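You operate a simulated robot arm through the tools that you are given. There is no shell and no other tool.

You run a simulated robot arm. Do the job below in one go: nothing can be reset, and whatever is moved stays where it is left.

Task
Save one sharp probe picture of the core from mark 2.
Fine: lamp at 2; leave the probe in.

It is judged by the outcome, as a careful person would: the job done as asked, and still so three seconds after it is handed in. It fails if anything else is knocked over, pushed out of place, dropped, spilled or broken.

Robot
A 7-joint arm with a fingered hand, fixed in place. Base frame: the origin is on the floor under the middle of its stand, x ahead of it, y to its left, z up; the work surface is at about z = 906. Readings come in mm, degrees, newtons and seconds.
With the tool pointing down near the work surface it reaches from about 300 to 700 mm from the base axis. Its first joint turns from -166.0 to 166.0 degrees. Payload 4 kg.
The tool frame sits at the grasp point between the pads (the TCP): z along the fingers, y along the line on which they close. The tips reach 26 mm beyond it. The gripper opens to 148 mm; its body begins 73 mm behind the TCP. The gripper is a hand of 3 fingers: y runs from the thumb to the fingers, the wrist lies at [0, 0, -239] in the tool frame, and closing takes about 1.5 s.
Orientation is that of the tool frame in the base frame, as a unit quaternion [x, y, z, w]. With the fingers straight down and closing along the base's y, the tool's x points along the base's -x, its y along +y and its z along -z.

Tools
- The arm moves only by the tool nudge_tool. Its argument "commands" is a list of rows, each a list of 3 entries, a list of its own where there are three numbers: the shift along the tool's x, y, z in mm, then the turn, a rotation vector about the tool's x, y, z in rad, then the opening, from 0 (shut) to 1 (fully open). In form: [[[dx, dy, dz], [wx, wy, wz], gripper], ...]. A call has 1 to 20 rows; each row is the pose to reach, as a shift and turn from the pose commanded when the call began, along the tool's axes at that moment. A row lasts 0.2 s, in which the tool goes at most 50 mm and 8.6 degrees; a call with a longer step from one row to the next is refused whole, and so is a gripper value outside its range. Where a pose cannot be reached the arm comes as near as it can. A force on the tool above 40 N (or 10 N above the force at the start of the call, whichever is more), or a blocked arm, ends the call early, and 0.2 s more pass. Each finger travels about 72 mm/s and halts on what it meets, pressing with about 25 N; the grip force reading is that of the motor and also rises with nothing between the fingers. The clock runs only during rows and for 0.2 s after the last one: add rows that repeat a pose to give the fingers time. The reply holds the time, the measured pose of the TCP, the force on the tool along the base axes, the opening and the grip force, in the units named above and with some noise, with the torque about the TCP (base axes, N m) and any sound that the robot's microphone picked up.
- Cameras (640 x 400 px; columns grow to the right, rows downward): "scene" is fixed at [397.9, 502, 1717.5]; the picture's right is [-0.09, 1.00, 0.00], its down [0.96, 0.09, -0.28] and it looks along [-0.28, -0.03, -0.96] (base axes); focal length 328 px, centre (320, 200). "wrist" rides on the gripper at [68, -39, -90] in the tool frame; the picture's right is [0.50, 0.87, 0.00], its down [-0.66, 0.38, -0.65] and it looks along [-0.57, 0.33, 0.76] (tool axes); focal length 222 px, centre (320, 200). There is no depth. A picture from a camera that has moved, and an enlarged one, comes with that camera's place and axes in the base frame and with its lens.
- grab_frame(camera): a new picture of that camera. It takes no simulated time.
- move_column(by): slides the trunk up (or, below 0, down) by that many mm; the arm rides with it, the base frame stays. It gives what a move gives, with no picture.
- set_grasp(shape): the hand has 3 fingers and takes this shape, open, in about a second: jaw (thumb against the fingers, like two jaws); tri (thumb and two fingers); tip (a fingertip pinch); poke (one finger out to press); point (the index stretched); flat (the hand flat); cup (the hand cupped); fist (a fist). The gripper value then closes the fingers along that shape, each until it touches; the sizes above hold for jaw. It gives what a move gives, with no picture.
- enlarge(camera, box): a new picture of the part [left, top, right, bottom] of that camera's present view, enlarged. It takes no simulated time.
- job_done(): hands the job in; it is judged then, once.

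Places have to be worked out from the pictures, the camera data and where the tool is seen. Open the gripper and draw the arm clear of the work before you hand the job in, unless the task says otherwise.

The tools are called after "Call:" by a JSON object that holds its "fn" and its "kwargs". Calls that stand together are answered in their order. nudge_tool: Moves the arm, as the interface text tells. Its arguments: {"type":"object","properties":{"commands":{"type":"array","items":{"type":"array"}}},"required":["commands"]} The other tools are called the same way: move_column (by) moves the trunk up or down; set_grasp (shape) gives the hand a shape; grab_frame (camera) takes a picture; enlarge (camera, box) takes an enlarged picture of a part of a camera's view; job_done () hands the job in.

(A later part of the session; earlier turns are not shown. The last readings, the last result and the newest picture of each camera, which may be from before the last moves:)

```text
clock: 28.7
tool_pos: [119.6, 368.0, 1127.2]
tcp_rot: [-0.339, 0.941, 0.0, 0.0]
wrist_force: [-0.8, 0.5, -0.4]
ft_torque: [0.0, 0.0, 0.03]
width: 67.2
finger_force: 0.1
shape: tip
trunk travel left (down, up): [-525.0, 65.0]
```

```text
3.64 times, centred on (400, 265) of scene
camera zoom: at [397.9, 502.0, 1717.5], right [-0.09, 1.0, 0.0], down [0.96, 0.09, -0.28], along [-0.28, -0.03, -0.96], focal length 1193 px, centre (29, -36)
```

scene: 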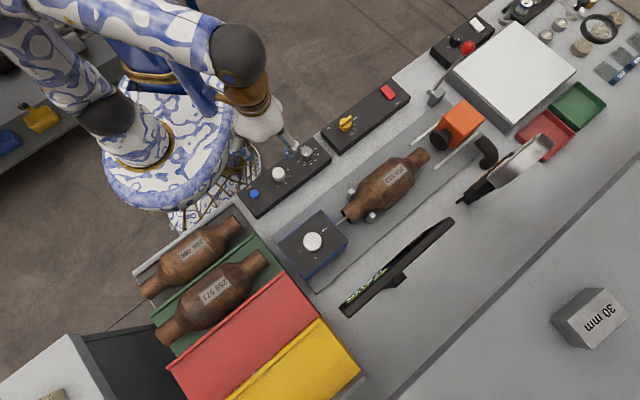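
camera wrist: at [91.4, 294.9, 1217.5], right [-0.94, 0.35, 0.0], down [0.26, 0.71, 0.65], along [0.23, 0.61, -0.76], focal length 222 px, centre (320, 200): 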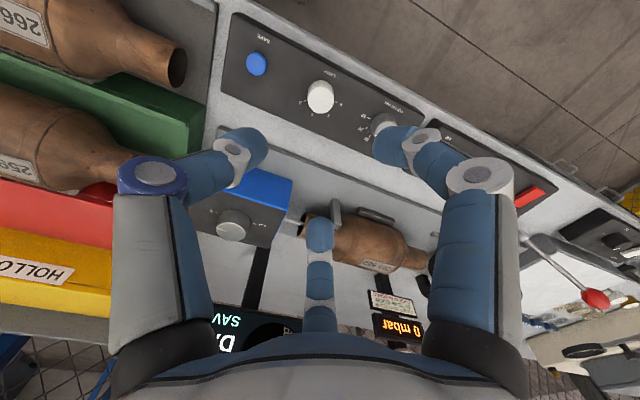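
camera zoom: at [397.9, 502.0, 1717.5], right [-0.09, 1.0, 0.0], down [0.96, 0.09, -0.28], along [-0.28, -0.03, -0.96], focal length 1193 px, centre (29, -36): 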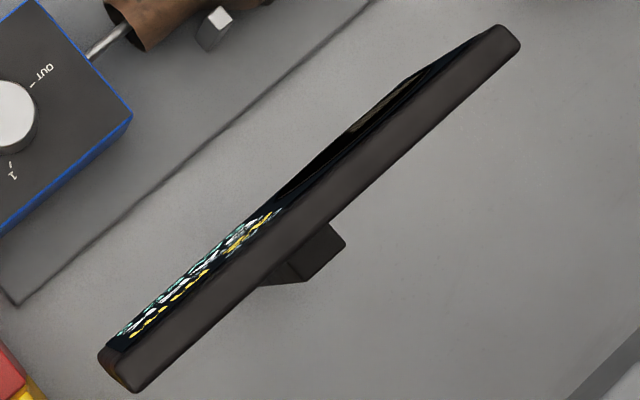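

LAMP marks 0–3 are about 45° apart, so 0→2 is 90° clockwise from above; the focus knob pointer is near 65 mm now. I'll descend partway over the lamp knob and re-check centring.

Call:
{"fn": "nudge_tool", "kwargs": {"commands": [[[-1.5, 1.8, 25], [0, 0, 0], 0.42], [[-1.5, 1.8, 50], [0, 0, 0], 0.42], [[-1.5, 1.8, 75], [0, 0, 0], 0.42], [[-1.5, 1.8, 100], [0, 0, 0], 0.42], [[-1.5, 1.8, 125], [0, 0, 0], 0.42], [[-1.5, 1.8, 142], [0, 0, 0], 0.42], [[-1.5, 1.8, 142], [0, 0, 0], 0.42]]}}

Call:
{"fn": "grab_frame", "kwargs": {"camera": "wrist"}}

Call:
{"fn": "enlarge", "kwargs": {"camera": "scene", "box": [210, 100, 370, 220]}}

```text
clock: 30.3
tool_pos: [118.3, 369.7, 985.6]
tcp_rot: [-0.34, 0.941, -0.001, 0.0]
wrist_force: [-0.1, 0.8, 0.6]
ft_torque: [0.03, -0.02, -0.02]
width: 62.4
finger_force: 0.0
shape: tip
trunk travel left (down, up): [-525.0, 65.0]
```

```text
taken
camera wrist: at [90.9, 296.6, 1075.3], right [-0.94, 0.35, 0.0], down [0.26, 0.71, 0.65], along [0.23, 0.61, -0.76], focal length 222 px, centre (320, 200)
```

wrist: 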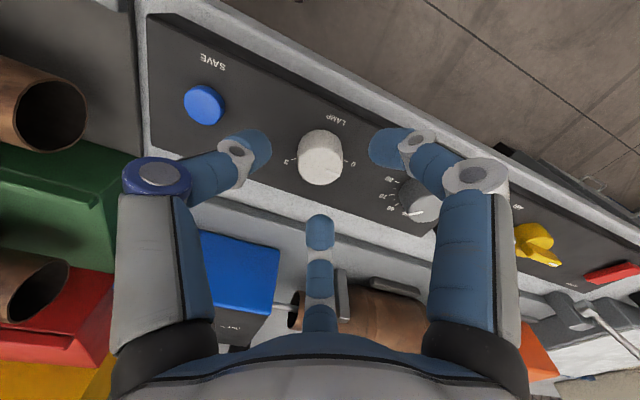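

```text
3.33 times, centred on (290, 160) of scene
camera zoom: at [397.9, 502.0, 1717.5], right [-0.09, 1.0, 0.0], down [0.96, 0.09, -0.28], along [-0.28, -0.03, -0.96], focal length 1094 px, centre (420, 333)
```

zoom: 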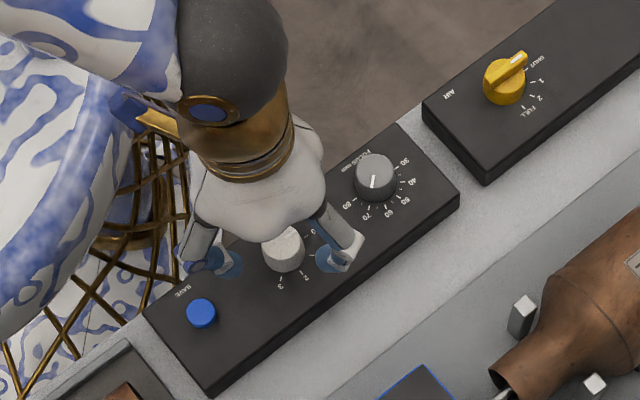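

I'll zoom in on the knob from here to fine-tune centring before lowering the fingertips around it.

Call:
{"fn": "enlarge", "kwargs": {"camera": "wrist", "box": [260, 110, 380, 210]}}

```text
4.00 times, centred on (320, 160) of wrist
camera zoom: at [90.9, 296.6, 1075.3], right [-0.94, 0.35, 0.0], down [0.26, 0.71, 0.65], along [0.23, 0.61, -0.76], focal length 888 px, centre (320, 360)
```

zoom: 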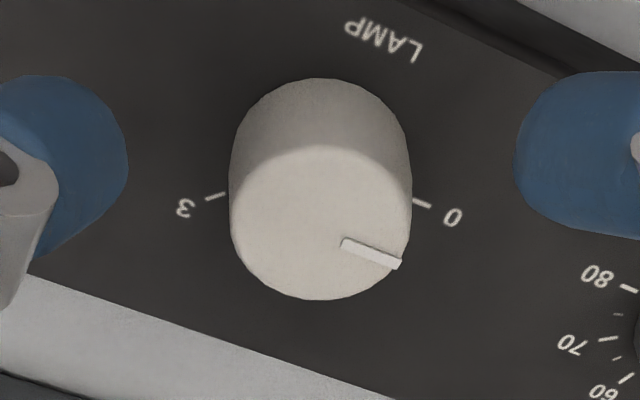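

The knob top is at z≈949 (panel ≈924), 30 mm wide, within 1 mm of the axis. I lower 29 mm and close on it.

Call:
{"fn": "nudge_tool", "kwargs": {"commands": [[[-0.8, 0.5, 10], [0, 0, 0], 0.42], [[-0.8, 0.5, 20], [0, 0, 0], 0.42], [[-0.8, 0.5, 29], [0, 0, 0], 0.42], [[-0.8, 0.5, 29], [0, 0, 0], 0.42], [[-0.8, 0.5, 29], [0, 0, 0], 0.25], [[-0.8, 0.5, 29], [0, 0, 0], 0.1], [[-0.8, 0.5, 29], [0, 0, 0], 0.05], [[-0.8, 0.5, 29], [0, 0, 0], 0.05], [[-0.8, 0.5, 29], [0, 0, 0], 0.05]]}}

Call:
{"fn": "grab_frame", "kwargs": {"camera": "wrist"}}

```text
clock: 32.3
tool_pos: [117.7, 371.2, 957.5]
tcp_rot: [-0.34, 0.94, 0.0, 0.001]
wrist_force: [-0.9, -0.9, -3.2]
ft_torque: [-0.04, -0.02, -0.05]
width: 25.0
finger_force: 25.2
shape: tip
trunk travel left (down, up): [-525.0, 65.0]
```

```text
taken
camera wrist: at [91.1, 298.4, 1046.8], right [-0.94, 0.35, 0.0], down [0.26, 0.71, 0.65], along [0.23, 0.61, -0.76], focal length 222 px, centre (320, 200)
```

wrist: 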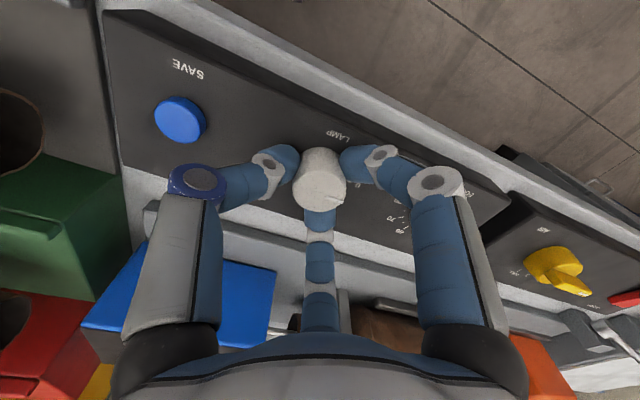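

Gripped at 25 mm with balanced forces. I turn the lamp knob 90° clockwise.

Call:
{"fn": "nudge_tool", "kwargs": {"commands": [[[0, 0, 0], [0, 0, 0.11], 0.05], [[0, 0, 0], [0, 0, 0.22], 0.05], [[0, 0, 0], [0, 0, 0.33], 0.05], [[0, 0, 0], [0, 0, 0.44], 0.05], [[0, 0, 0], [0, 0, 0.55], 0.05], [[0, 0, 0], [0, 0, 0.66], 0.05], [[0, 0, 0], [0, 0, 0.77], 0.05], [[0, 0, 0], [0, 0, 0.88], 0.05], [[0, 0, 0], [0, 0, 0.99], 0.05], [[0, 0, 0], [0, 0, 1.1], 0.05], [[0, 0, 0], [0, 0, 1.21], 0.05], [[0, 0, 0], [0, 0, 1.32], 0.05], [[0, 0, 0], [0, 0, 1.43], 0.05], [[0, 0, 0], [0, 0, 1.5], 0.05], [[0, 0, 0], [0, 0, 1.56], 0.05], [[0, 0, 0], [0, 0, 1.56], 0.05]]}}

Call:
{"fn": "grab_frame", "kwargs": {"camera": "wrist"}}

Call:
{"fn": "enlarge", "kwargs": {"camera": "wrist", "box": [240, 110, 400, 230]}}

Call:
{"fn": "enlarge", "kwargs": {"camera": "scene", "box": [210, 100, 370, 220]}}

```text
clock: 35.7
tool_pos: [120.2, 370.8, 956.9]
tcp_rot: [0.421, 0.907, 0.0, 0.0]
wrist_force: [8.4, -11.7, -3.6]
ft_torque: [-0.29, -0.14, 0.03]
width: 24.7
finger_force: 25.5
shape: tip
trunk travel left (down, up): [-525.0, 65.0]
```

```text
taken
camera wrist: at [45.2, 398.1, 1046.9], right [0.34, 0.94, 0.0], down [0.71, -0.26, 0.65], along [0.61, -0.22, -0.76], focal length 222 px, centre (320, 200)
```

wrist: 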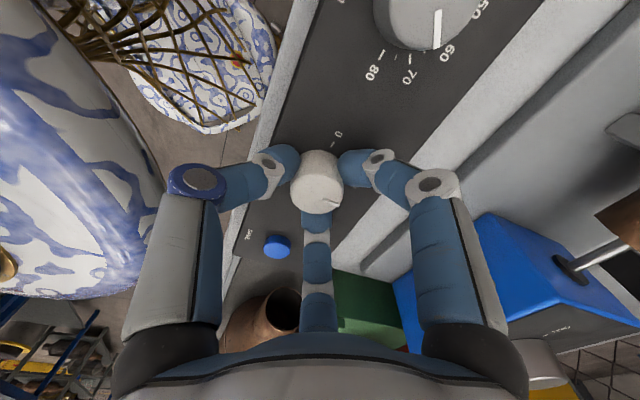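

```text
3.33 times, centred on (320, 170) of wrist
camera zoom: at [45.2, 398.1, 1046.9], right [0.34, 0.94, 0.0], down [0.71, -0.26, 0.65], along [0.61, -0.22, -0.76], focal length 740 px, centre (320, 300)
```

zoom: 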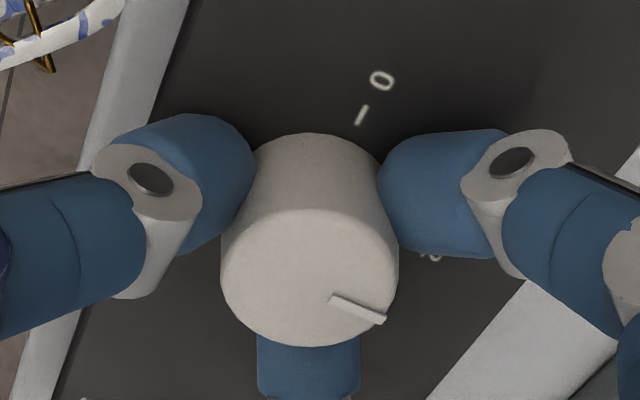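

```text
3.33 times, centred on (290, 160) of scene
camera zoom: at [397.9, 502.0, 1717.5], right [-0.09, 1.0, 0.0], down [0.96, 0.09, -0.28], along [-0.28, -0.03, -0.96], focal length 1094 px, centre (420, 333)
```

zoom: 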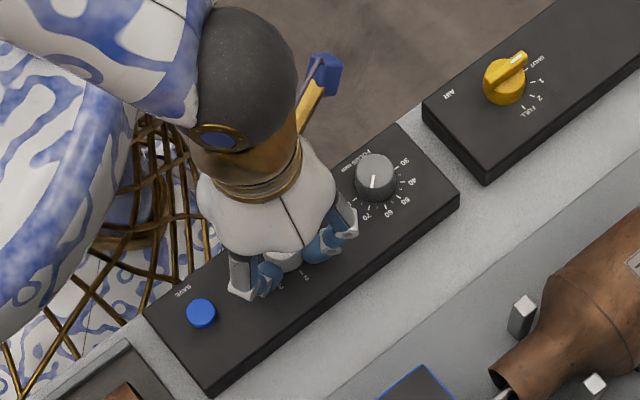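

The knob followed without slip (pointer unchanged in the hand's view). I release, rise and check the pointer against the ticks.

Call:
{"fn": "nudge_tool", "kwargs": {"commands": [[[0, 0, 0], [0, 0, 0], 0.2], [[0, 0, 0], [0, 0, 0], 0.35], [[0, 0, 0], [0, 0, 0], 0.42], [[0, 0, 0], [0, 0, 0], 0.42], [[0, 0, -15], [0, 0, 0], 0.42], [[0, 0, -40], [0, 0, 0], 0.42], [[0, 0, -70], [0, 0, 0], 0.42], [[0, 0, -100], [0, 0, 0], 0.42], [[0, 0, -100], [0, 0, 0], 0.42]]}}

Call:
{"fn": "grab_frame", "kwargs": {"camera": "wrist"}}

Call:
{"fn": "enlarge", "kwargs": {"camera": "wrist", "box": [260, 70, 380, 170]}}

Call:
{"fn": "enlarge", "kwargs": {"camera": "wrist", "box": [310, 0, 450, 90]}}

```text
clock: 37.7
tool_pos: [118.3, 372.1, 1057.5]
tcp_rot: [0.421, 0.907, -0.001, 0.001]
wrist_force: [0.9, 1.0, 0.4]
ft_torque: [0.01, 0.0, 0.01]
width: 61.8
finger_force: 0.2
shape: tip
trunk travel left (down, up): [-525.0, 65.0]
```

```text
taken
camera wrist: at [45.0, 399.5, 1147.1], right [0.34, 0.94, 0.0], down [0.71, -0.26, 0.65], along [0.62, -0.22, -0.76], focal length 222 px, centre (320, 200)
```

wrist: 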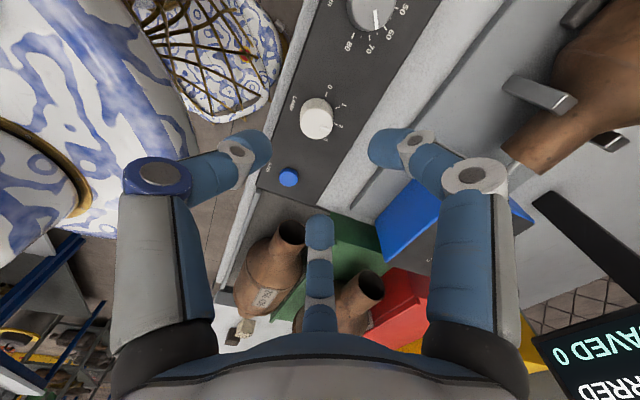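

```text
4.00 times, centred on (320, 120) of wrist
camera zoom: at [45.0, 399.5, 1147.1], right [0.34, 0.94, 0.0], down [0.71, -0.26, 0.65], along [0.62, -0.22, -0.76], focal length 888 px, centre (320, 520)
```

zoom: 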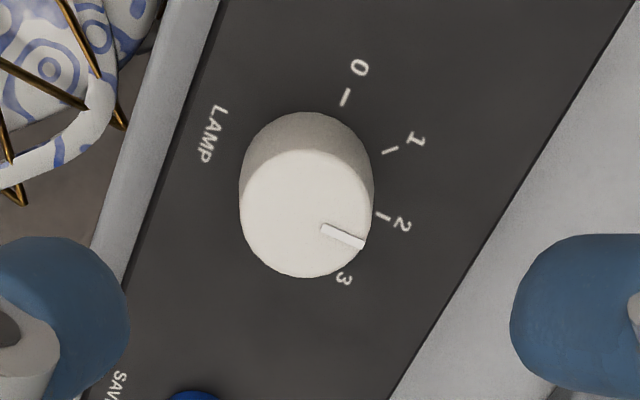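

```text
4.44 times, centred on (380, 45) of wrist
camera zoom: at [45.0, 399.5, 1147.1], right [0.34, 0.94, 0.0], down [0.71, -0.26, 0.65], along [0.62, -0.22, -0.76], focal length 987 px, centre (53, 889)
```

zoom: 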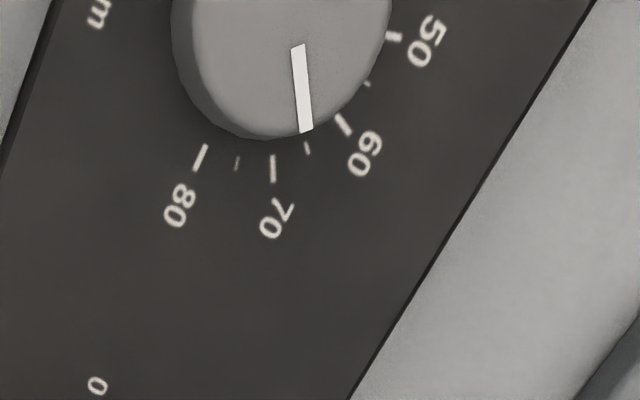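

Lamp pointer is on 2 and the screen now ends in "RRED" (BLURRED), so it's lit and only focus remains. I'll move above the focus knob, high enough to read the screen.

Call:
{"fn": "nudge_tool", "kwargs": {"commands": [[[12.8, -1.4, -17.5], [0, 0, -0.105], 0.42], [[25.5, -2.8, -35], [0, 0, -0.21], 0.42], [[38.3, -4.2, -52.5], [0, 0, -0.315], 0.42], [[51.1, -5.7, -70], [0, 0, -0.42], 0.42], [[63.9, -7.1, -87.5], [0, 0, -0.525], 0.42], [[76.6, -8.5, -105], [0, 0, -0.63], 0.42], [[89.4, -9.9, -122.5], [0, 0, -0.73], 0.42], [[89.4, -9.9, -122.5], [0, 0, -0.73], 0.42]]}}

Call:
{"fn": "grab_frame", "kwargs": {"camera": "wrist"}}

Call:
{"fn": "enlarge", "kwargs": {"camera": "wrist", "box": [320, 190, 480, 330]}}

```text
clock: 39.5
tool_pos: [53.3, 434.8, 1179.4]
tcp_rot: [0.068, 0.998, 0.0, -0.001]
wrist_force: [-0.1, 0.0, 1.5]
ft_torque: [0.0, -0.01, 0.0]
width: 61.8
finger_force: 0.0
shape: tip
trunk travel left (down, up): [-525.0, 65.0]
```

```text
taken
camera wrist: at [-19.8, 406.0, 1269.4], right [-0.38, 0.93, 0.0], down [0.7, 0.29, 0.65], along [0.6, 0.25, -0.76], focal length 222 px, centre (320, 200)
```

wrist: 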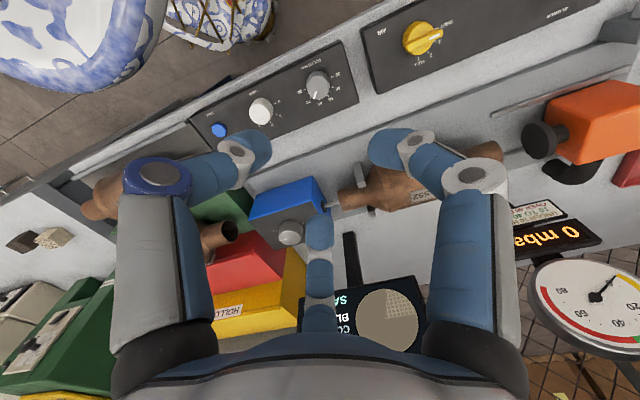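

```text
2.86 times, centred on (400, 260) of wrist
camera zoom: at [-19.8, 406.0, 1269.4], right [-0.38, 0.93, 0.0], down [0.7, 0.29, 0.65], along [0.6, 0.25, -0.76], focal length 635 px, centre (91, 29)
```

zoom: 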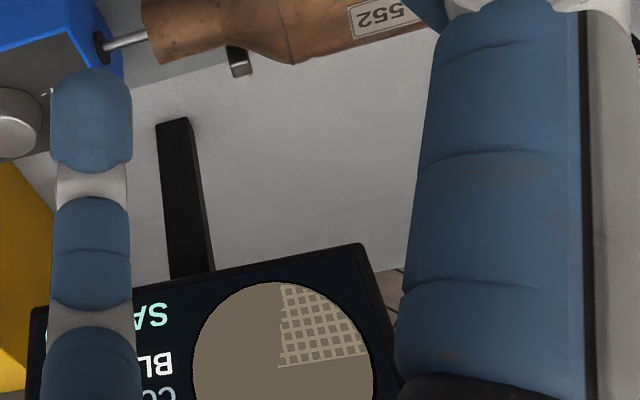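

The screen view lit up, but the GAP text is hidden behind a finger. I'll raise the hand and yaw slightly to read it.

Call:
{"fn": "nudge_tool", "kwargs": {"commands": [[[0, 0, -25], [0, 0, 0.06], 0.42], [[0, 0, -50], [0, 0, 0.12], 0.42], [[0, 0, -75], [0, 0, 0.18], 0.42], [[0, 0, -100], [0, 0, 0.24], 0.42], [[0, 0, -100], [0, 0, 0.24], 0.42]]}}

Call:
{"fn": "grab_frame", "kwargs": {"camera": "wrist"}}

Call:
{"fn": "enlarge", "kwargs": {"camera": "wrist", "box": [320, 190, 460, 300]}}

```text
clock: 40.7
tool_pos: [54.1, 433.9, 1279.6]
tcp_rot: [0.189, 0.982, 0.0, -0.001]
wrist_force: [0.6, 0.5, 0.4]
ft_torque: [-0.02, 0.03, 0.0]
width: 61.7
finger_force: 0.0
shape: tip
trunk travel left (down, up): [-525.0, 65.0]
```

```text
taken
camera wrist: at [-23.4, 422.8, 1368.6], right [-0.14, 0.99, 0.0], down [0.75, 0.11, 0.65], along [0.65, 0.09, -0.76], focal length 222 px, centre (320, 200)
```

wrist: 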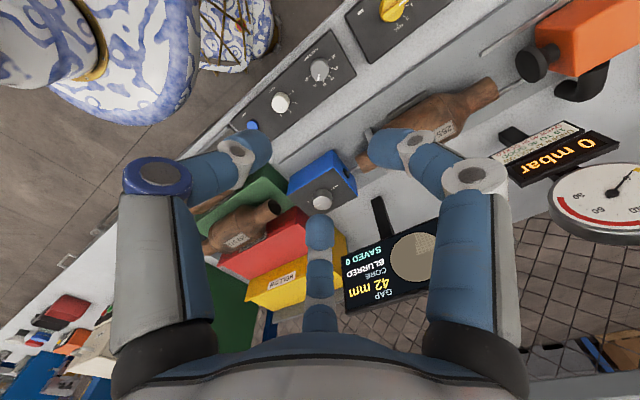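

```text
3.64 times, centred on (390, 245) of wrist
camera zoom: at [-23.4, 422.8, 1368.6], right [-0.14, 0.99, 0.0], down [0.75, 0.11, 0.65], along [0.65, 0.09, -0.76], focal length 808 px, centre (66, 36)
```

zoom: 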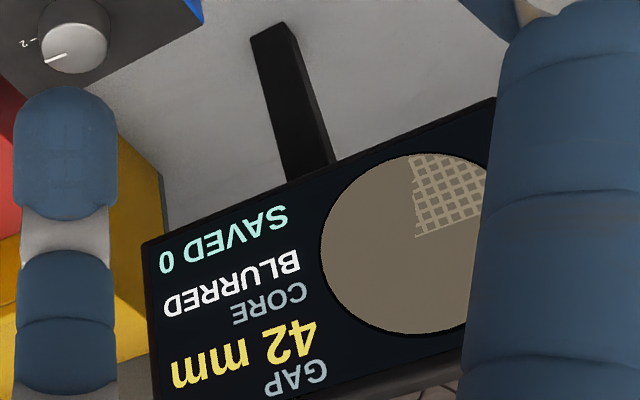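

GAP reads 42 mm, picture BLURRED. Before focusing, I'll double-check the probe pointer against mark 2 from the fixed scene camera, now that the hand is out of the way.

Call:
{"fn": "enlarge", "kwargs": {"camera": "scene", "box": [280, 205, 350, 275]}}

Call:
{"fn": "enlarge", "kwargs": {"camera": "scene", "box": [260, 130, 340, 200]}}

```text
5.71 times, centred on (315, 240) of scene
camera zoom: at [397.9, 502.0, 1717.5], right [-0.09, 1.0, 0.0], down [0.96, 0.09, -0.28], along [-0.28, -0.03, -0.96], focal length 1874 px, centre (349, -29)
```

zoom: 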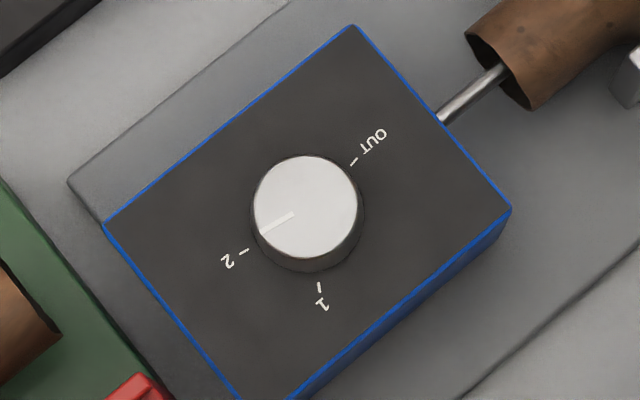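

```text
5.71 times, centred on (300, 165) of scene
camera zoom: at [397.9, 502.0, 1717.5], right [-0.09, 1.0, 0.0], down [0.96, 0.09, -0.28], along [-0.28, -0.03, -0.96], focal length 1874 px, centre (434, 400)
```

zoom: 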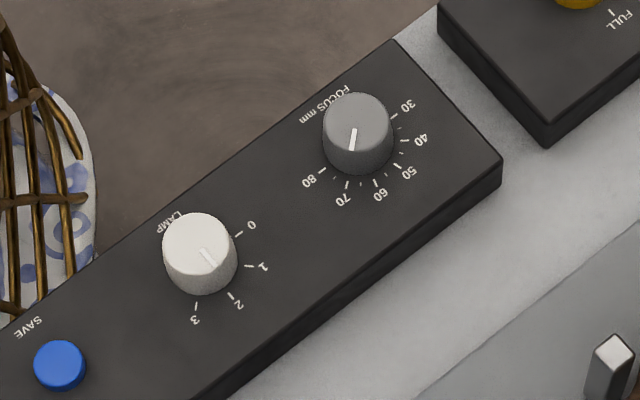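

GAP is 42 mm; the probe pointer sits on 2 and the lamp on 2 (within measurement error). From the ticks, the focus scale runs ~3.5°/mm around centre (53.8, 434.5), pointer now near 67, so 42 mm needs ~90° counter-clockwise. I descend over the focus knob.

Call:
{"fn": "nudge_tool", "kwargs": {"commands": [[[0, 0, 25], [0, 0, 0.05], 0.5], [[0, 0, 50], [0, 0, 0.1], 0.5], [[0, 0, 75], [0, 0, 0.15], 0.5], [[0, 0, 100], [0, 0, 0.2], 0.5], [[0, 0, 125], [0, 0, 0.25], 0.5], [[0, 0, 150], [0, 0, 0.3], 0.5], [[0, 0, 175], [0, 0, 0.35], 0.5], [[0, 0, 200], [0, 0, 0.4], 0.5], [[0, 0, 225], [0, 0, 0.45], 0.5], [[0, 0, 250], [0, 0, 0.49], 0.5], [[0, 0, 275], [0, 0, 0.49], 0.5], [[0, 0, 292], [0, 0, 0.49], 0.5], [[0, 0, 292], [0, 0, 0.49], 0.5]]}}

Call:
{"fn": "grab_frame", "kwargs": {"camera": "wrist"}}

Call:
{"fn": "enlarge", "kwargs": {"camera": "wrist", "box": [240, 90, 400, 215]}}

Call:
{"fn": "enlarge", "kwargs": {"camera": "scene", "box": [250, 70, 390, 190]}}

```text
clock: 43.5
tool_pos: [53.4, 435.3, 986.5]
tcp_rot: [0.419, 0.908, 0.001, 0.0]
wrist_force: [-0.7, 0.2, -0.6]
ft_torque: [-0.03, 0.0, 0.02]
width: 73.6
finger_force: 0.1
shape: tip
trunk travel left (down, up): [-525.0, 65.0]
```

```text
taken
camera wrist: at [-20.0, 461.3, 1076.5], right [0.34, 0.94, 0.0], down [0.71, -0.26, 0.65], along [0.61, -0.22, -0.76], focal length 222 px, centre (320, 200)
```

wrist: 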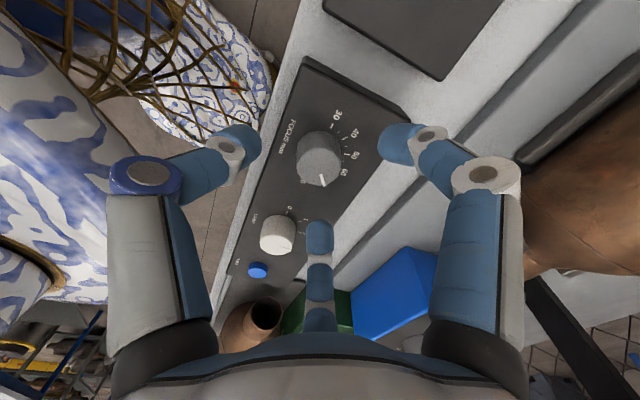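

```text
3.20 times, centred on (320, 152) of wrist
camera zoom: at [-20.0, 461.3, 1076.5], right [0.34, 0.94, 0.0], down [0.71, -0.26, 0.65], along [0.61, -0.22, -0.76], focal length 711 px, centre (320, 352)
```

zoom: 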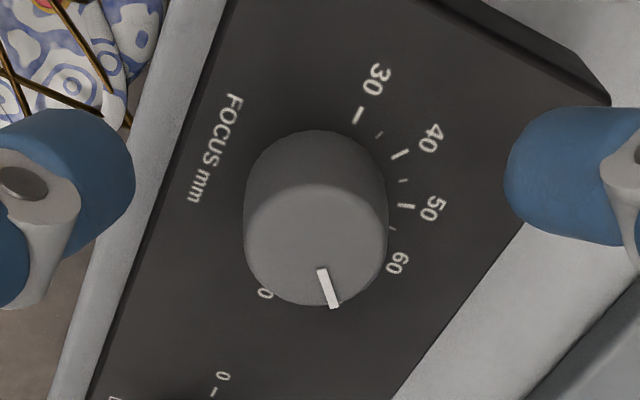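

```text
3.33 times, centred on (320, 130) of scene
camera zoom: at [397.9, 502.0, 1717.5], right [-0.09, 1.0, 0.0], down [0.96, 0.09, -0.28], along [-0.28, -0.03, -0.96], focal length 1094 px, centre (320, 433)
```

zoom: 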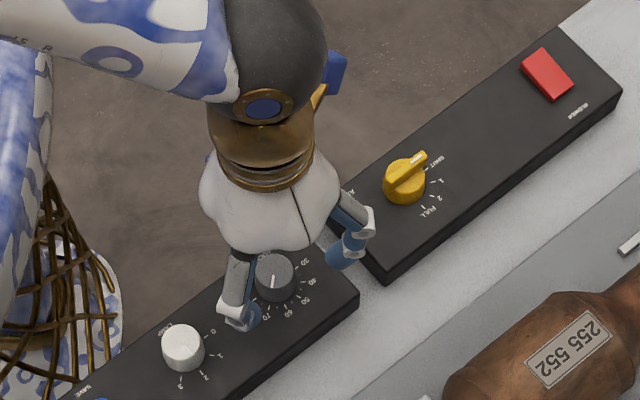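

The focus knob top is at z≈950, centred within ~1.5 mm. I lower around it and close the fingers.

Call:
{"fn": "nudge_tool", "kwargs": {"commands": [[[-1.2, 0, 10], [0, 0, 0], 0.45], [[-1.2, 0, 20], [0, 0, 0], 0.45], [[-1.2, 0, 30], [0, 0, 0], 0.45], [[-1.2, 0, 30], [0, 0, 0], 0.45], [[-1.2, 0, 30], [0, 0, 0], 0.25], [[-1.2, 0, 30], [0, 0, 0], 0.1], [[-1.2, 0, 30], [0, 0, 0], 0.05], [[-1.2, 0, 30], [0, 0, 0], 0.05], [[-1.2, 0, 30], [0, 0, 0], 0.05]]}}

Call:
{"fn": "enlarge", "kwargs": {"camera": "wrist", "box": [240, 90, 400, 215]}}

```text
clock: 45.5
tool_pos: [53.2, 433.6, 957.7]
tcp_rot: [0.42, 0.908, 0.0, 0.001]
wrist_force: [-0.8, -0.1, -4.2]
ft_torque: [-0.02, 0.0, 0.03]
width: 25.6
finger_force: 25.1
shape: tip
trunk travel left (down, up): [-525.0, 65.0]
```

```text
3.20 times, centred on (320, 152) of wrist
camera zoom: at [-19.1, 460.1, 1046.9], right [0.34, 0.94, 0.0], down [0.71, -0.26, 0.65], along [0.62, -0.22, -0.76], focal length 711 px, centre (320, 352)
```

zoom: 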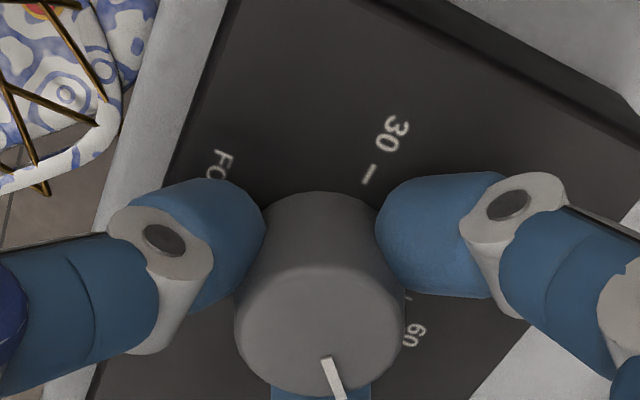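

Gripped at 25.6 mm. The pointer is near 68 mm; I turn counter-clockwise 88° toward 42 and then compare with the scale.

Call:
{"fn": "nudge_tool", "kwargs": {"commands": [[[0, 0, 0], [0, 0, -0.11], 0.05], [[0, 0, 0], [0, 0, -0.22], 0.05], [[0, 0, 0], [0, 0, -0.33], 0.05], [[0, 0, 0], [0, 0, -0.44], 0.05], [[0, 0, 0], [0, 0, -0.55], 0.05], [[0, 0, 0], [0, 0, -0.66], 0.05], [[0, 0, 0], [0, 0, -0.77], 0.05], [[0, 0, 0], [0, 0, -0.88], 0.05], [[0, 0, 0], [0, 0, -0.99], 0.05], [[0, 0, 0], [0, 0, -1.1], 0.05], [[0, 0, 0], [0, 0, -1.21], 0.05], [[0, 0, 0], [0, 0, -1.32], 0.05], [[0, 0, 0], [0, 0, -1.43], 0.05], [[0, 0, 0], [0, 0, -1.54], 0.05], [[0, 0, 0], [0, 0, -1.54], 0.05]]}}

Call:
{"fn": "grab_frame", "kwargs": {"camera": "wrist"}}

Call:
{"fn": "enlarge", "kwargs": {"camera": "wrist", "box": [240, 90, 400, 215]}}

```text
clock: 48.7
tool_pos: [53.5, 433.3, 957.4]
tcp_rot: [-0.331, 0.944, 0.0, -0.001]
wrist_force: [0.7, -0.9, -9.3]
ft_torque: [-0.04, -0.01, 0.0]
width: 25.5
finger_force: 25.3
shape: tip
trunk travel left (down, up): [-525.0, 65.0]
```

```text
taken
camera wrist: at [25.6, 361.2, 1047.2], right [-0.93, 0.36, 0.0], down [0.28, 0.7, 0.65], along [0.24, 0.61, -0.76], focal length 222 px, centre (320, 200)
```

wrist: 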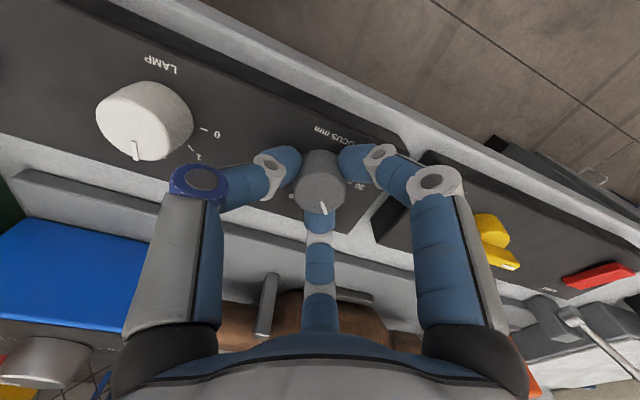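

```text
3.20 times, centred on (320, 152) of wrist
camera zoom: at [25.6, 361.2, 1047.2], right [-0.93, 0.36, 0.0], down [0.28, 0.7, 0.65], along [0.24, 0.61, -0.76], focal length 711 px, centre (320, 352)
```

zoom: 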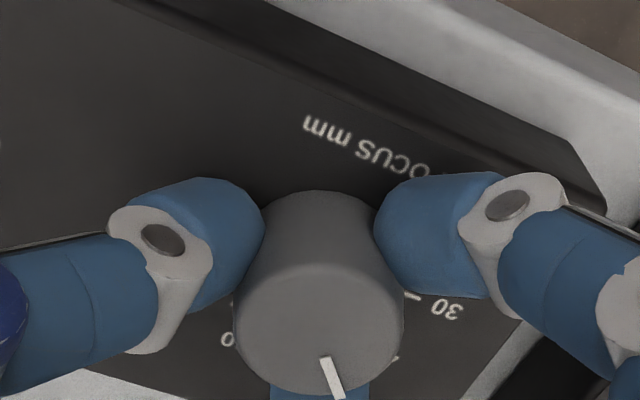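

The grip held through the turn. I release, rise 75 mm and look at the pointer on the scale.

Call:
{"fn": "nudge_tool", "kwargs": {"commands": [[[0, 0, 0], [0, 0, 0], 0.2], [[0, 0, 0], [0, 0, 0], 0.35], [[0, 0, 0], [0, 0, 0], 0.45], [[0, 0, 0], [0, 0, 0], 0.45], [[0, 0, -15], [0, 0, 0], 0.45], [[0, 0, -35], [0, 0, 0], 0.45], [[0, 0, -75], [0, 0, 0], 0.45], [[0, 0, -75], [0, 0, 0], 0.45]]}}

Call:
{"fn": "enlarge", "kwargs": {"camera": "wrist", "box": [240, 60, 400, 185]}}

Call:
{"fn": "nudge_tool", "kwargs": {"commands": [[[0, 0, -40], [0, 0, 0.13], 0.45], [[0, 0, -80], [0, 0, 0.26], 0.45], [[0, 0, -120], [0, 0, 0.39], 0.45], [[0, 0, -160], [0, 0, 0.52], 0.45], [[0, 0, -200], [0, 0, 0.65], 0.45], [[0, 0, -240], [0, 0, 0.78], 0.45], [[0, 0, -248], [0, 0, 0.91], 0.45], [[0, 0, -248], [0, 0, 1.04], 0.45], [[0, 0, -248], [0, 0, 1.08], 0.45], [[0, 0, -248], [0, 0, 1.08], 0.45]]}}

Call:
{"fn": "enlarge", "kwargs": {"camera": "wrist", "box": [320, 190, 460, 300]}}

Call:
{"fn": "enlarge", "kwargs": {"camera": "scene", "box": [260, 130, 340, 200]}}

```text
clock: 50.5
tool_pos: [53.9, 433.4, 1031.9]
tcp_rot: [-0.329, 0.944, 0.0, 0.001]
wrist_force: [0.3, -0.1, -0.1]
ft_torque: [0.02, -0.01, 0.02]
width: 66.4
finger_force: 0.0
shape: tip
trunk travel left (down, up): [-525.0, 65.0]
```

```text
3.20 times, centred on (320, 122) of wrist
camera zoom: at [26.0, 360.2, 1121.5], right [-0.93, 0.37, 0.0], down [0.28, 0.7, 0.65], along [0.24, 0.61, -0.76], focal length 711 px, centre (320, 448)
```

zoom: 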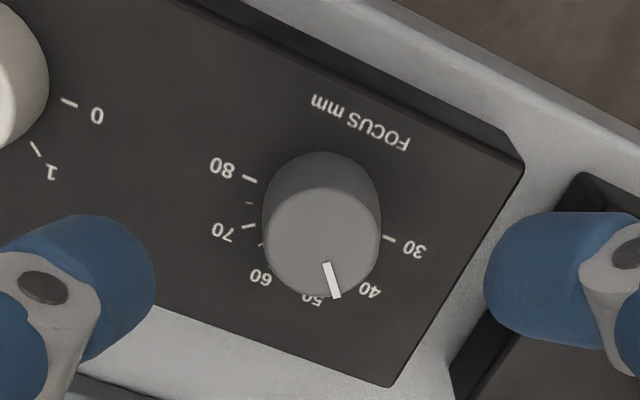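

```text
clock: 52.7
tool_pos: [54.8, 433.8, 1280.9]
tcp_rot: [0.202, 0.979, 0.0, 0.0]
wrist_force: [0.2, 0.7, 0.2]
ft_torque: [-0.01, 0.01, -0.02]
width: 66.3
finger_force: 0.0
shape: tip
trunk travel left (down, up): [-525.0, 65.0]
```

```text
3.64 times, centred on (390, 245) of wrist
camera zoom: at [-23.4, 424.7, 1370.2], right [-0.11, 0.99, 0.0], down [0.75, 0.09, 0.65], along [0.65, 0.08, -0.76], focal length 808 px, centre (66, 36)
```

zoom: 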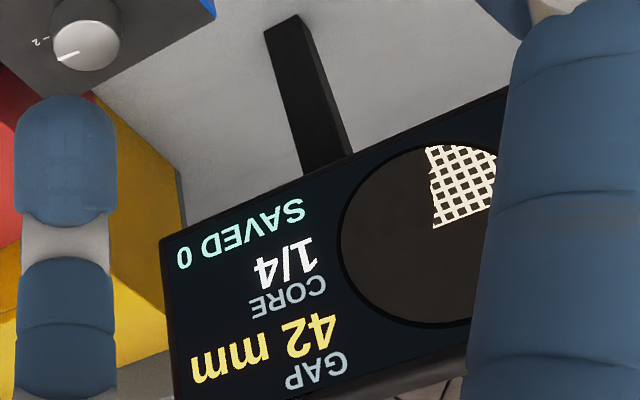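

```text
5.71 times, centred on (300, 165) of scene
camera zoom: at [397.9, 502.0, 1717.5], right [-0.09, 1.0, 0.0], down [0.96, 0.09, -0.28], along [-0.28, -0.03, -0.96], focal length 1874 px, centre (434, 400)
```

zoom: 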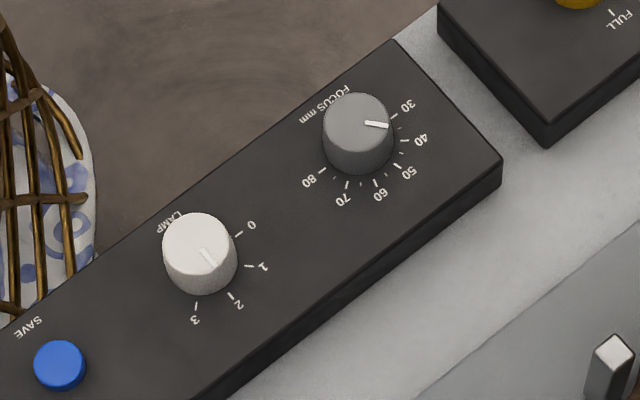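

The screen now shows GAP 42 mm, CORE 1/4 and a crisp picture (no longer BLURRED), SAVED 0. Next is the SAVE button; I'll switch to the poke shape here in free air and see where the pressing fingertip is.

Call:
{"fn": "set_grasp", "kwargs": {"shape": "poke"}}

Call:
{"fn": "grab_frame", "kwargs": {"camera": "wrist"}}

Call:
{"fn": "grab_frame", "kwargs": {"camera": "scene"}}

```text
clock: 53.6
tool_pos: [54.5, 434.7, 1280.5]
tcp_rot: [0.204, 0.979, 0.0, 0.0]
wrist_force: [0.0, -0.6, 0.0]
ft_torque: [0.02, 0.0, 0.0]
width: 0.0
finger_force: 0.0
shape: poke
trunk travel left (down, up): [-525.0, 65.0]
```

```text
taken
camera wrist: at [-23.4, 424.7, 1370.2], right [-0.12, 0.99, 0.0], down [0.75, 0.09, 0.65], along [0.65, 0.08, -0.76], focal length 222 px, centre (320, 200)
```

wrist: 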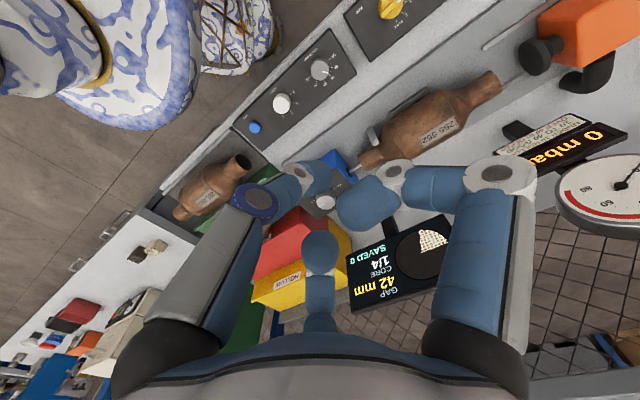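

```text
taken
```

scene: 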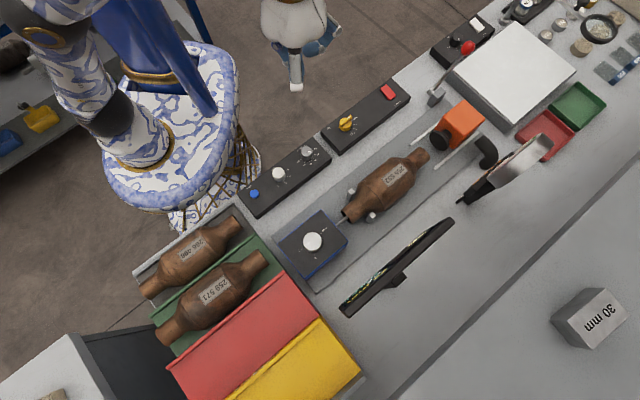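

Which finger is extended isn't obvious, so I enlarge the wrist view.

Call:
{"fn": "enlarge", "kwargs": {"camera": "wrist", "box": [220, 130, 480, 330]}}

Call:
{"fn": "enlarge", "kwargs": {"camera": "scene", "box": [240, 0, 380, 110]}}

Call:
{"fn": "enlarge", "kwargs": {"camera": "wrist", "box": [330, 200, 460, 320]}}

```text
2.00 times, centred on (350, 230) of wrist
camera zoom: at [-23.4, 424.7, 1370.2], right [-0.12, 0.99, 0.0], down [0.75, 0.09, 0.65], along [0.65, 0.08, -0.76], focal length 444 px, centre (260, 140)
```

zoom: 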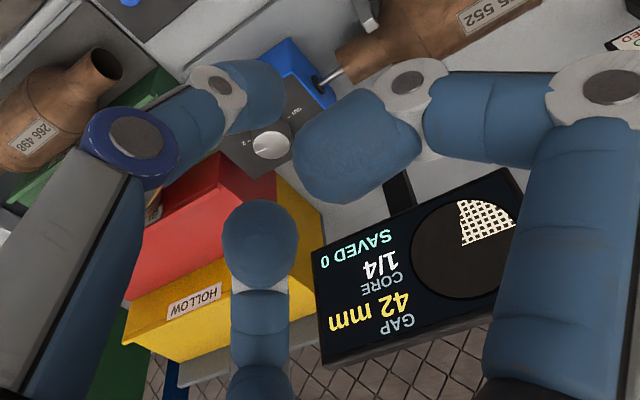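

```text
3.64 times, centred on (310, 55) of scene
camera zoom: at [397.9, 502.0, 1717.5], right [-0.09, 1.0, 0.0], down [0.96, 0.09, -0.28], along [-0.28, -0.03, -0.96], focal length 1193 px, centre (356, 727)
```

zoom: 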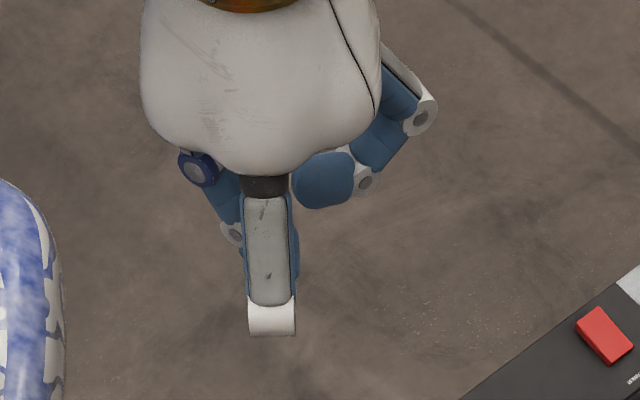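

```text
3.33 times, centred on (395, 260) of wrist
camera zoom: at [-23.4, 424.7, 1370.2], right [-0.12, 0.99, 0.0], down [0.75, 0.09, 0.65], along [0.65, 0.08, -0.76], focal length 740 px, centre (70, 0)
```

zoom: 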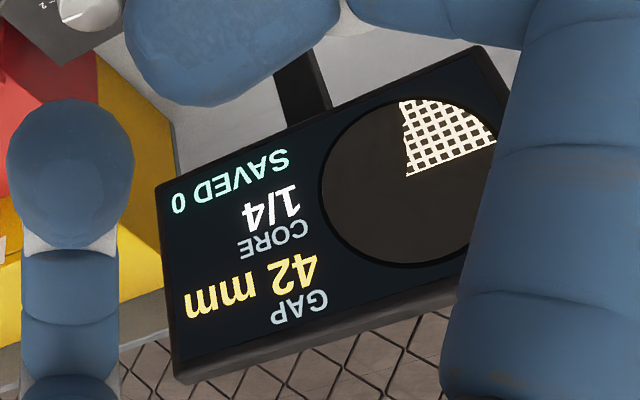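

In the poke shape the thumb points down near the tool axis while the other two fold up higher. The SAVE button is at about (174, 315), top z≈933; I'll move above it, stopping well short, with the yaw chosen so the fingers stay clear of the lamp knob and the tray core.

Call:
{"fn": "nudge_tool", "kwargs": {"commands": [[[-19.7, -7.8, 19], [0, 0, -0.108], 1], [[-39.4, -15.6, 38], [0, 0, -0.216], 1], [[-59, -23.3, 56], [0, 0, -0.324], 1], [[-78.7, -31.1, 75], [0, 0, -0.432], 1], [[-98.4, -38.9, 94], [0, 0, -0.54], 1], [[-118, -46.7, 112], [0, 0, -0.648], 1], [[-137.7, -54.4, 131], [0, 0, -0.756], 1], [[-157.4, -62.2, 150], [0, 0, -0.864], 1], [[-157.4, -62.2, 180], [0, 0, -0.864], 1], [[-157.4, -62.2, 210], [0, 0, -0.864], 1], [[-157.4, -62.2, 240], [0, 0, -0.864], 1], [[-157.4, -62.2, 262], [0, 0, -0.864], 1], [[-157.4, -62.2, 262], [0, 0, -0.864], 1]]}}

Call:
{"fn": "grab_frame", "kwargs": {"camera": "wrist"}}

Call:
{"fn": "enlarge", "kwargs": {"camera": "scene", "box": [190, 110, 330, 230]}}

```text
clock: 56.4
tool_pos: [173.9, 314.5, 1017.9]
tcp_rot: [-0.226, 0.974, 0.0, -0.001]
wrist_force: [-0.3, 0.3, 0.0]
ft_torque: [0.0, 0.0, 0.01]
width: 0.1
finger_force: 0.0
shape: poke
trunk travel left (down, up): [-525.0, 65.0]
```

```text
taken
camera wrist: at [130.8, 249.4, 1108.1], right [-0.83, 0.56, 0.0], down [0.42, 0.63, 0.65], along [0.36, 0.54, -0.76], focal length 222 px, centre (320, 200)
```

wrist: 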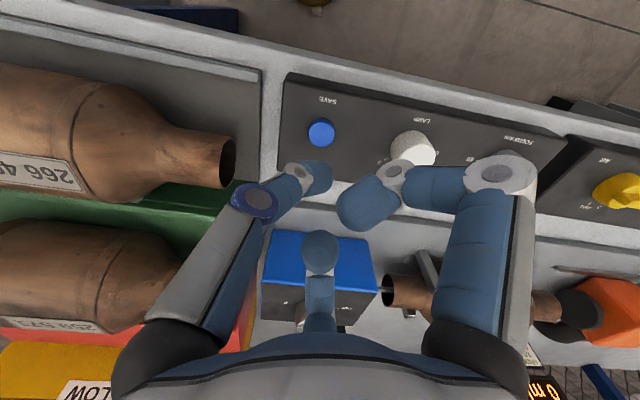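

```text
3.33 times, centred on (260, 170) of scene
camera zoom: at [397.9, 502.0, 1717.5], right [-0.09, 1.0, 0.0], down [0.96, 0.09, -0.28], along [-0.28, -0.03, -0.96], focal length 1094 px, centre (520, 300)
```

zoom: 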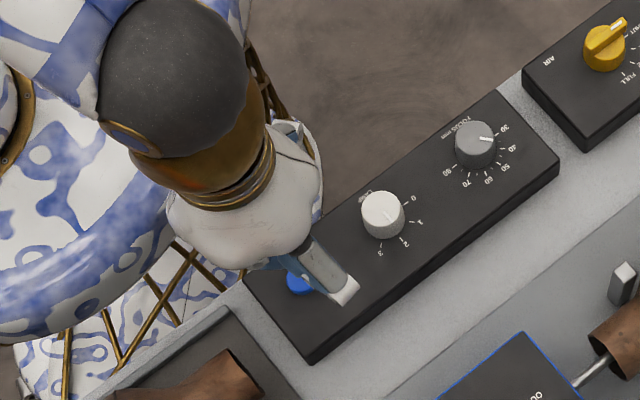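

The button is right on the tool axis with its top at z≈933, and the thumb tip is the lowest point. I descend to about 10 mm above it and check alignment again.

Call:
{"fn": "nudge_tool", "kwargs": {"commands": [[[0, 0, 12], [0, 0, 0], 1], [[0, 0, 24], [0, 0, 0], 1], [[0, 0, 36], [0, 0, 0], 1], [[0, 0, 44], [0, 0, 0], 1], [[0, 0, 44], [0, 0, 0], 1]]}}

Call:
{"fn": "grab_frame", "kwargs": {"camera": "wrist"}}

Call:
{"fn": "enlarge", "kwargs": {"camera": "wrist", "box": [240, 110, 420, 240]}}

Call:
{"fn": "enlarge", "kwargs": {"camera": "scene", "box": [200, 130, 320, 230]}}

```text
clock: 57.6
tool_pos: [174.5, 313.7, 974.7]
tcp_rot: [-0.226, 0.974, 0.001, 0.0]
wrist_force: [0.1, 1.0, -0.4]
ft_torque: [-0.02, -0.04, 0.01]
width: 0.0
finger_force: 0.1
shape: poke
trunk travel left (down, up): [-525.0, 65.0]
```

```text
taken
camera wrist: at [130.8, 249.4, 1064.0], right [-0.83, 0.56, 0.0], down [0.42, 0.63, 0.65], along [0.36, 0.54, -0.76], focal length 222 px, centre (320, 200)
```

wrist: 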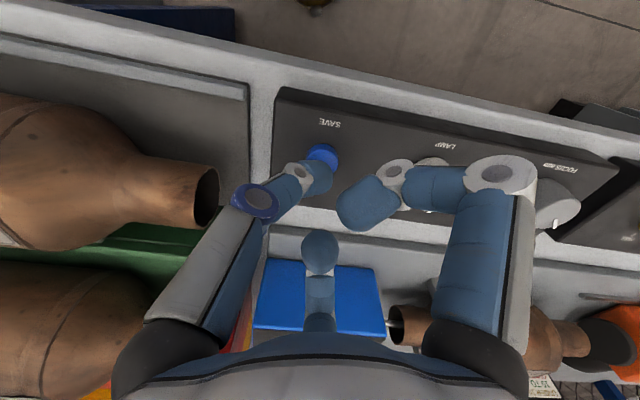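

```text
3.08 times, centred on (330, 175) of wrist
camera zoom: at [130.8, 249.4, 1064.0], right [-0.83, 0.56, 0.0], down [0.42, 0.63, 0.65], along [0.36, 0.54, -0.76], focal length 684 px, centre (289, 277)
```

zoom: 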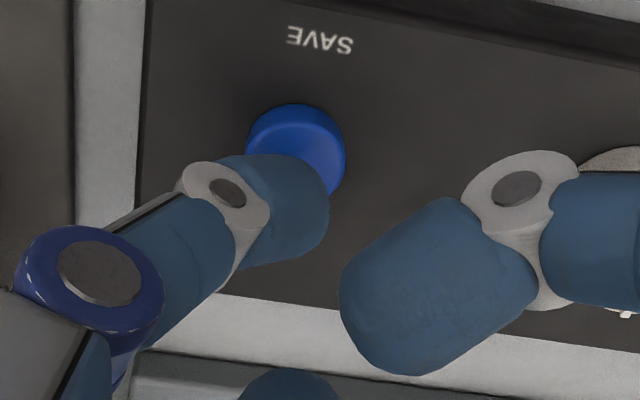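

```text
4.00 times, centred on (260, 180) of scene
camera zoom: at [397.9, 502.0, 1717.5], right [-0.09, 1.0, 0.0], down [0.96, 0.09, -0.28], along [-0.28, -0.03, -0.96], focal length 1312 px, centre (560, 280)
```

zoom: 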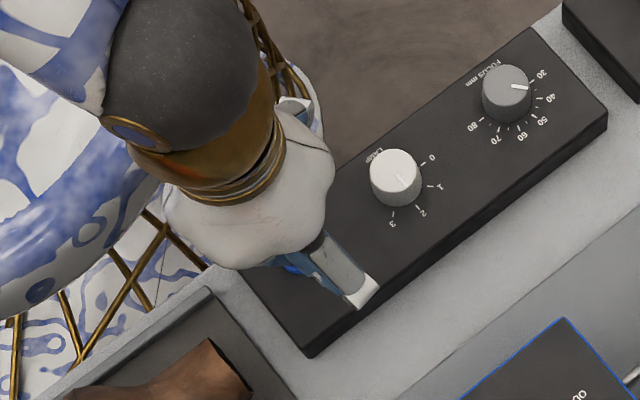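

The thumb tip is lined up over the blue button. Now I descend slowly in small steps watching for contact force.

Call:
{"fn": "nudge_tool", "kwargs": {"commands": [[[0, 0, 2], [0, 0, 0], 1], [[0, 0, 4], [0, 0, 0], 1], [[0, 0, 6], [0, 0, 0], 1], [[0, 0, 6], [0, 0, 0], 1]]}}

Call:
{"fn": "enlarge", "kwargs": {"camera": "wrist", "box": [240, 110, 420, 240]}}

```text
clock: 58.6
tool_pos: [173.9, 314.3, 968.1]
tcp_rot: [-0.226, 0.974, 0.0, 0.0]
wrist_force: [0.6, 0.1, 0.2]
ft_torque: [0.02, 0.0, 0.02]
width: 0.0
finger_force: 0.1
shape: poke
trunk travel left (down, up): [-525.0, 65.0]
```

```text
3.08 times, centred on (330, 175) of wrist
camera zoom: at [130.1, 249.9, 1058.0], right [-0.83, 0.56, 0.0], down [0.42, 0.63, 0.65], along [0.36, 0.54, -0.76], focal length 684 px, centre (289, 277)
```

zoom: 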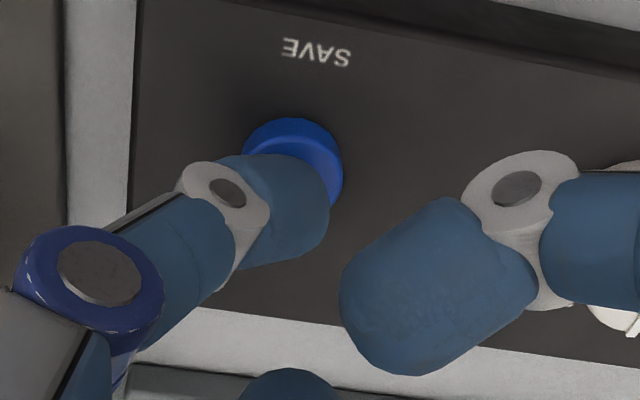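

No contact yet at TCP z=968. I continue down 5 mm in small steps.

Call:
{"fn": "nudge_tool", "kwargs": {"commands": [[[0, 0, 1.5], [0, 0, 0], 1], [[0, 0, 3], [0, 0, 0], 1], [[0, 0, 4.5], [0, 0, 0], 1], [[0, 0, 4.5], [0, 0, 0], 1]]}}

Call:
{"fn": "enlarge", "kwargs": {"camera": "wrist", "box": [240, 110, 420, 240]}}

```text
clock: 59.6
tool_pos: [173.4, 313.9, 964.5]
tcp_rot: [-0.227, 0.974, 0.0, 0.0]
wrist_force: [-1.0, 0.8, 2.6]
ft_torque: [-0.02, 0.04, 0.04]
width: 0.0
finger_force: 0.1
shape: poke
trunk travel left (down, up): [-525.0, 65.0]
heard: click
```

```text
3.08 times, centred on (330, 175) of wrist
camera zoom: at [130.1, 249.8, 1053.3], right [-0.83, 0.56, 0.0], down [0.42, 0.63, 0.65], along [0.36, 0.54, -0.76], focal length 684 px, centre (289, 277)
```

zoom: 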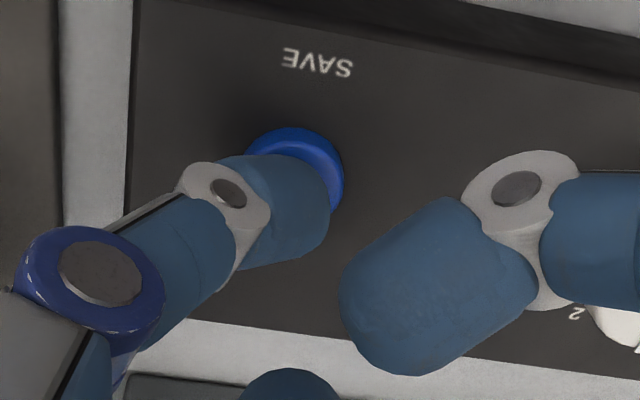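

A click was heard with light contact — the button registered. I retract straight up and go back to the screen-reading pose.

Call:
{"fn": "nudge_tool", "kwargs": {"commands": [[[0, 0, -10], [0, 0, 0], 1], [[0, 0, -25], [0, 0, 0], 1], [[0, 0, -50], [0, 0, 0], 1], [[0, 0, -80], [0, 0, 0], 1], [[0, 0, -110], [0, 0, 0], 1], [[0, 0, -110], [0, 0, 0], 1]]}}

Call:
{"fn": "grab_frame", "kwargs": {"camera": "wrist"}}

```text
clock: 61.0
tool_pos: [175.2, 313.7, 1074.4]
tcp_rot: [-0.226, 0.974, 0.0, -0.001]
wrist_force: [0.3, 0.1, 0.0]
ft_torque: [-0.01, -0.01, 0.01]
width: 0.2
finger_force: 0.0
shape: poke
trunk travel left (down, up): [-525.0, 65.0]
```

```text
taken
camera wrist: at [131.2, 250.1, 1162.6], right [-0.83, 0.56, 0.0], down [0.42, 0.63, 0.65], along [0.36, 0.54, -0.76], focal length 222 px, centre (320, 200)
```

wrist: 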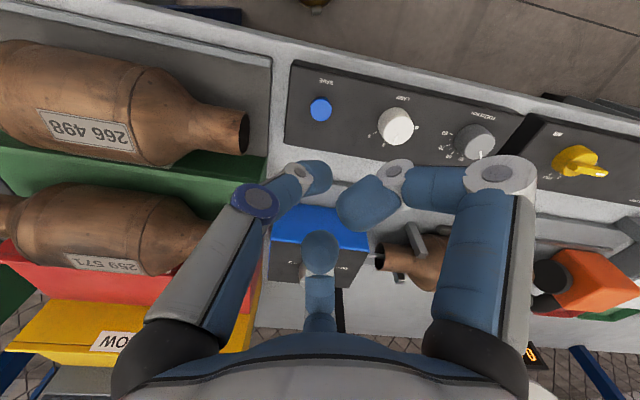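

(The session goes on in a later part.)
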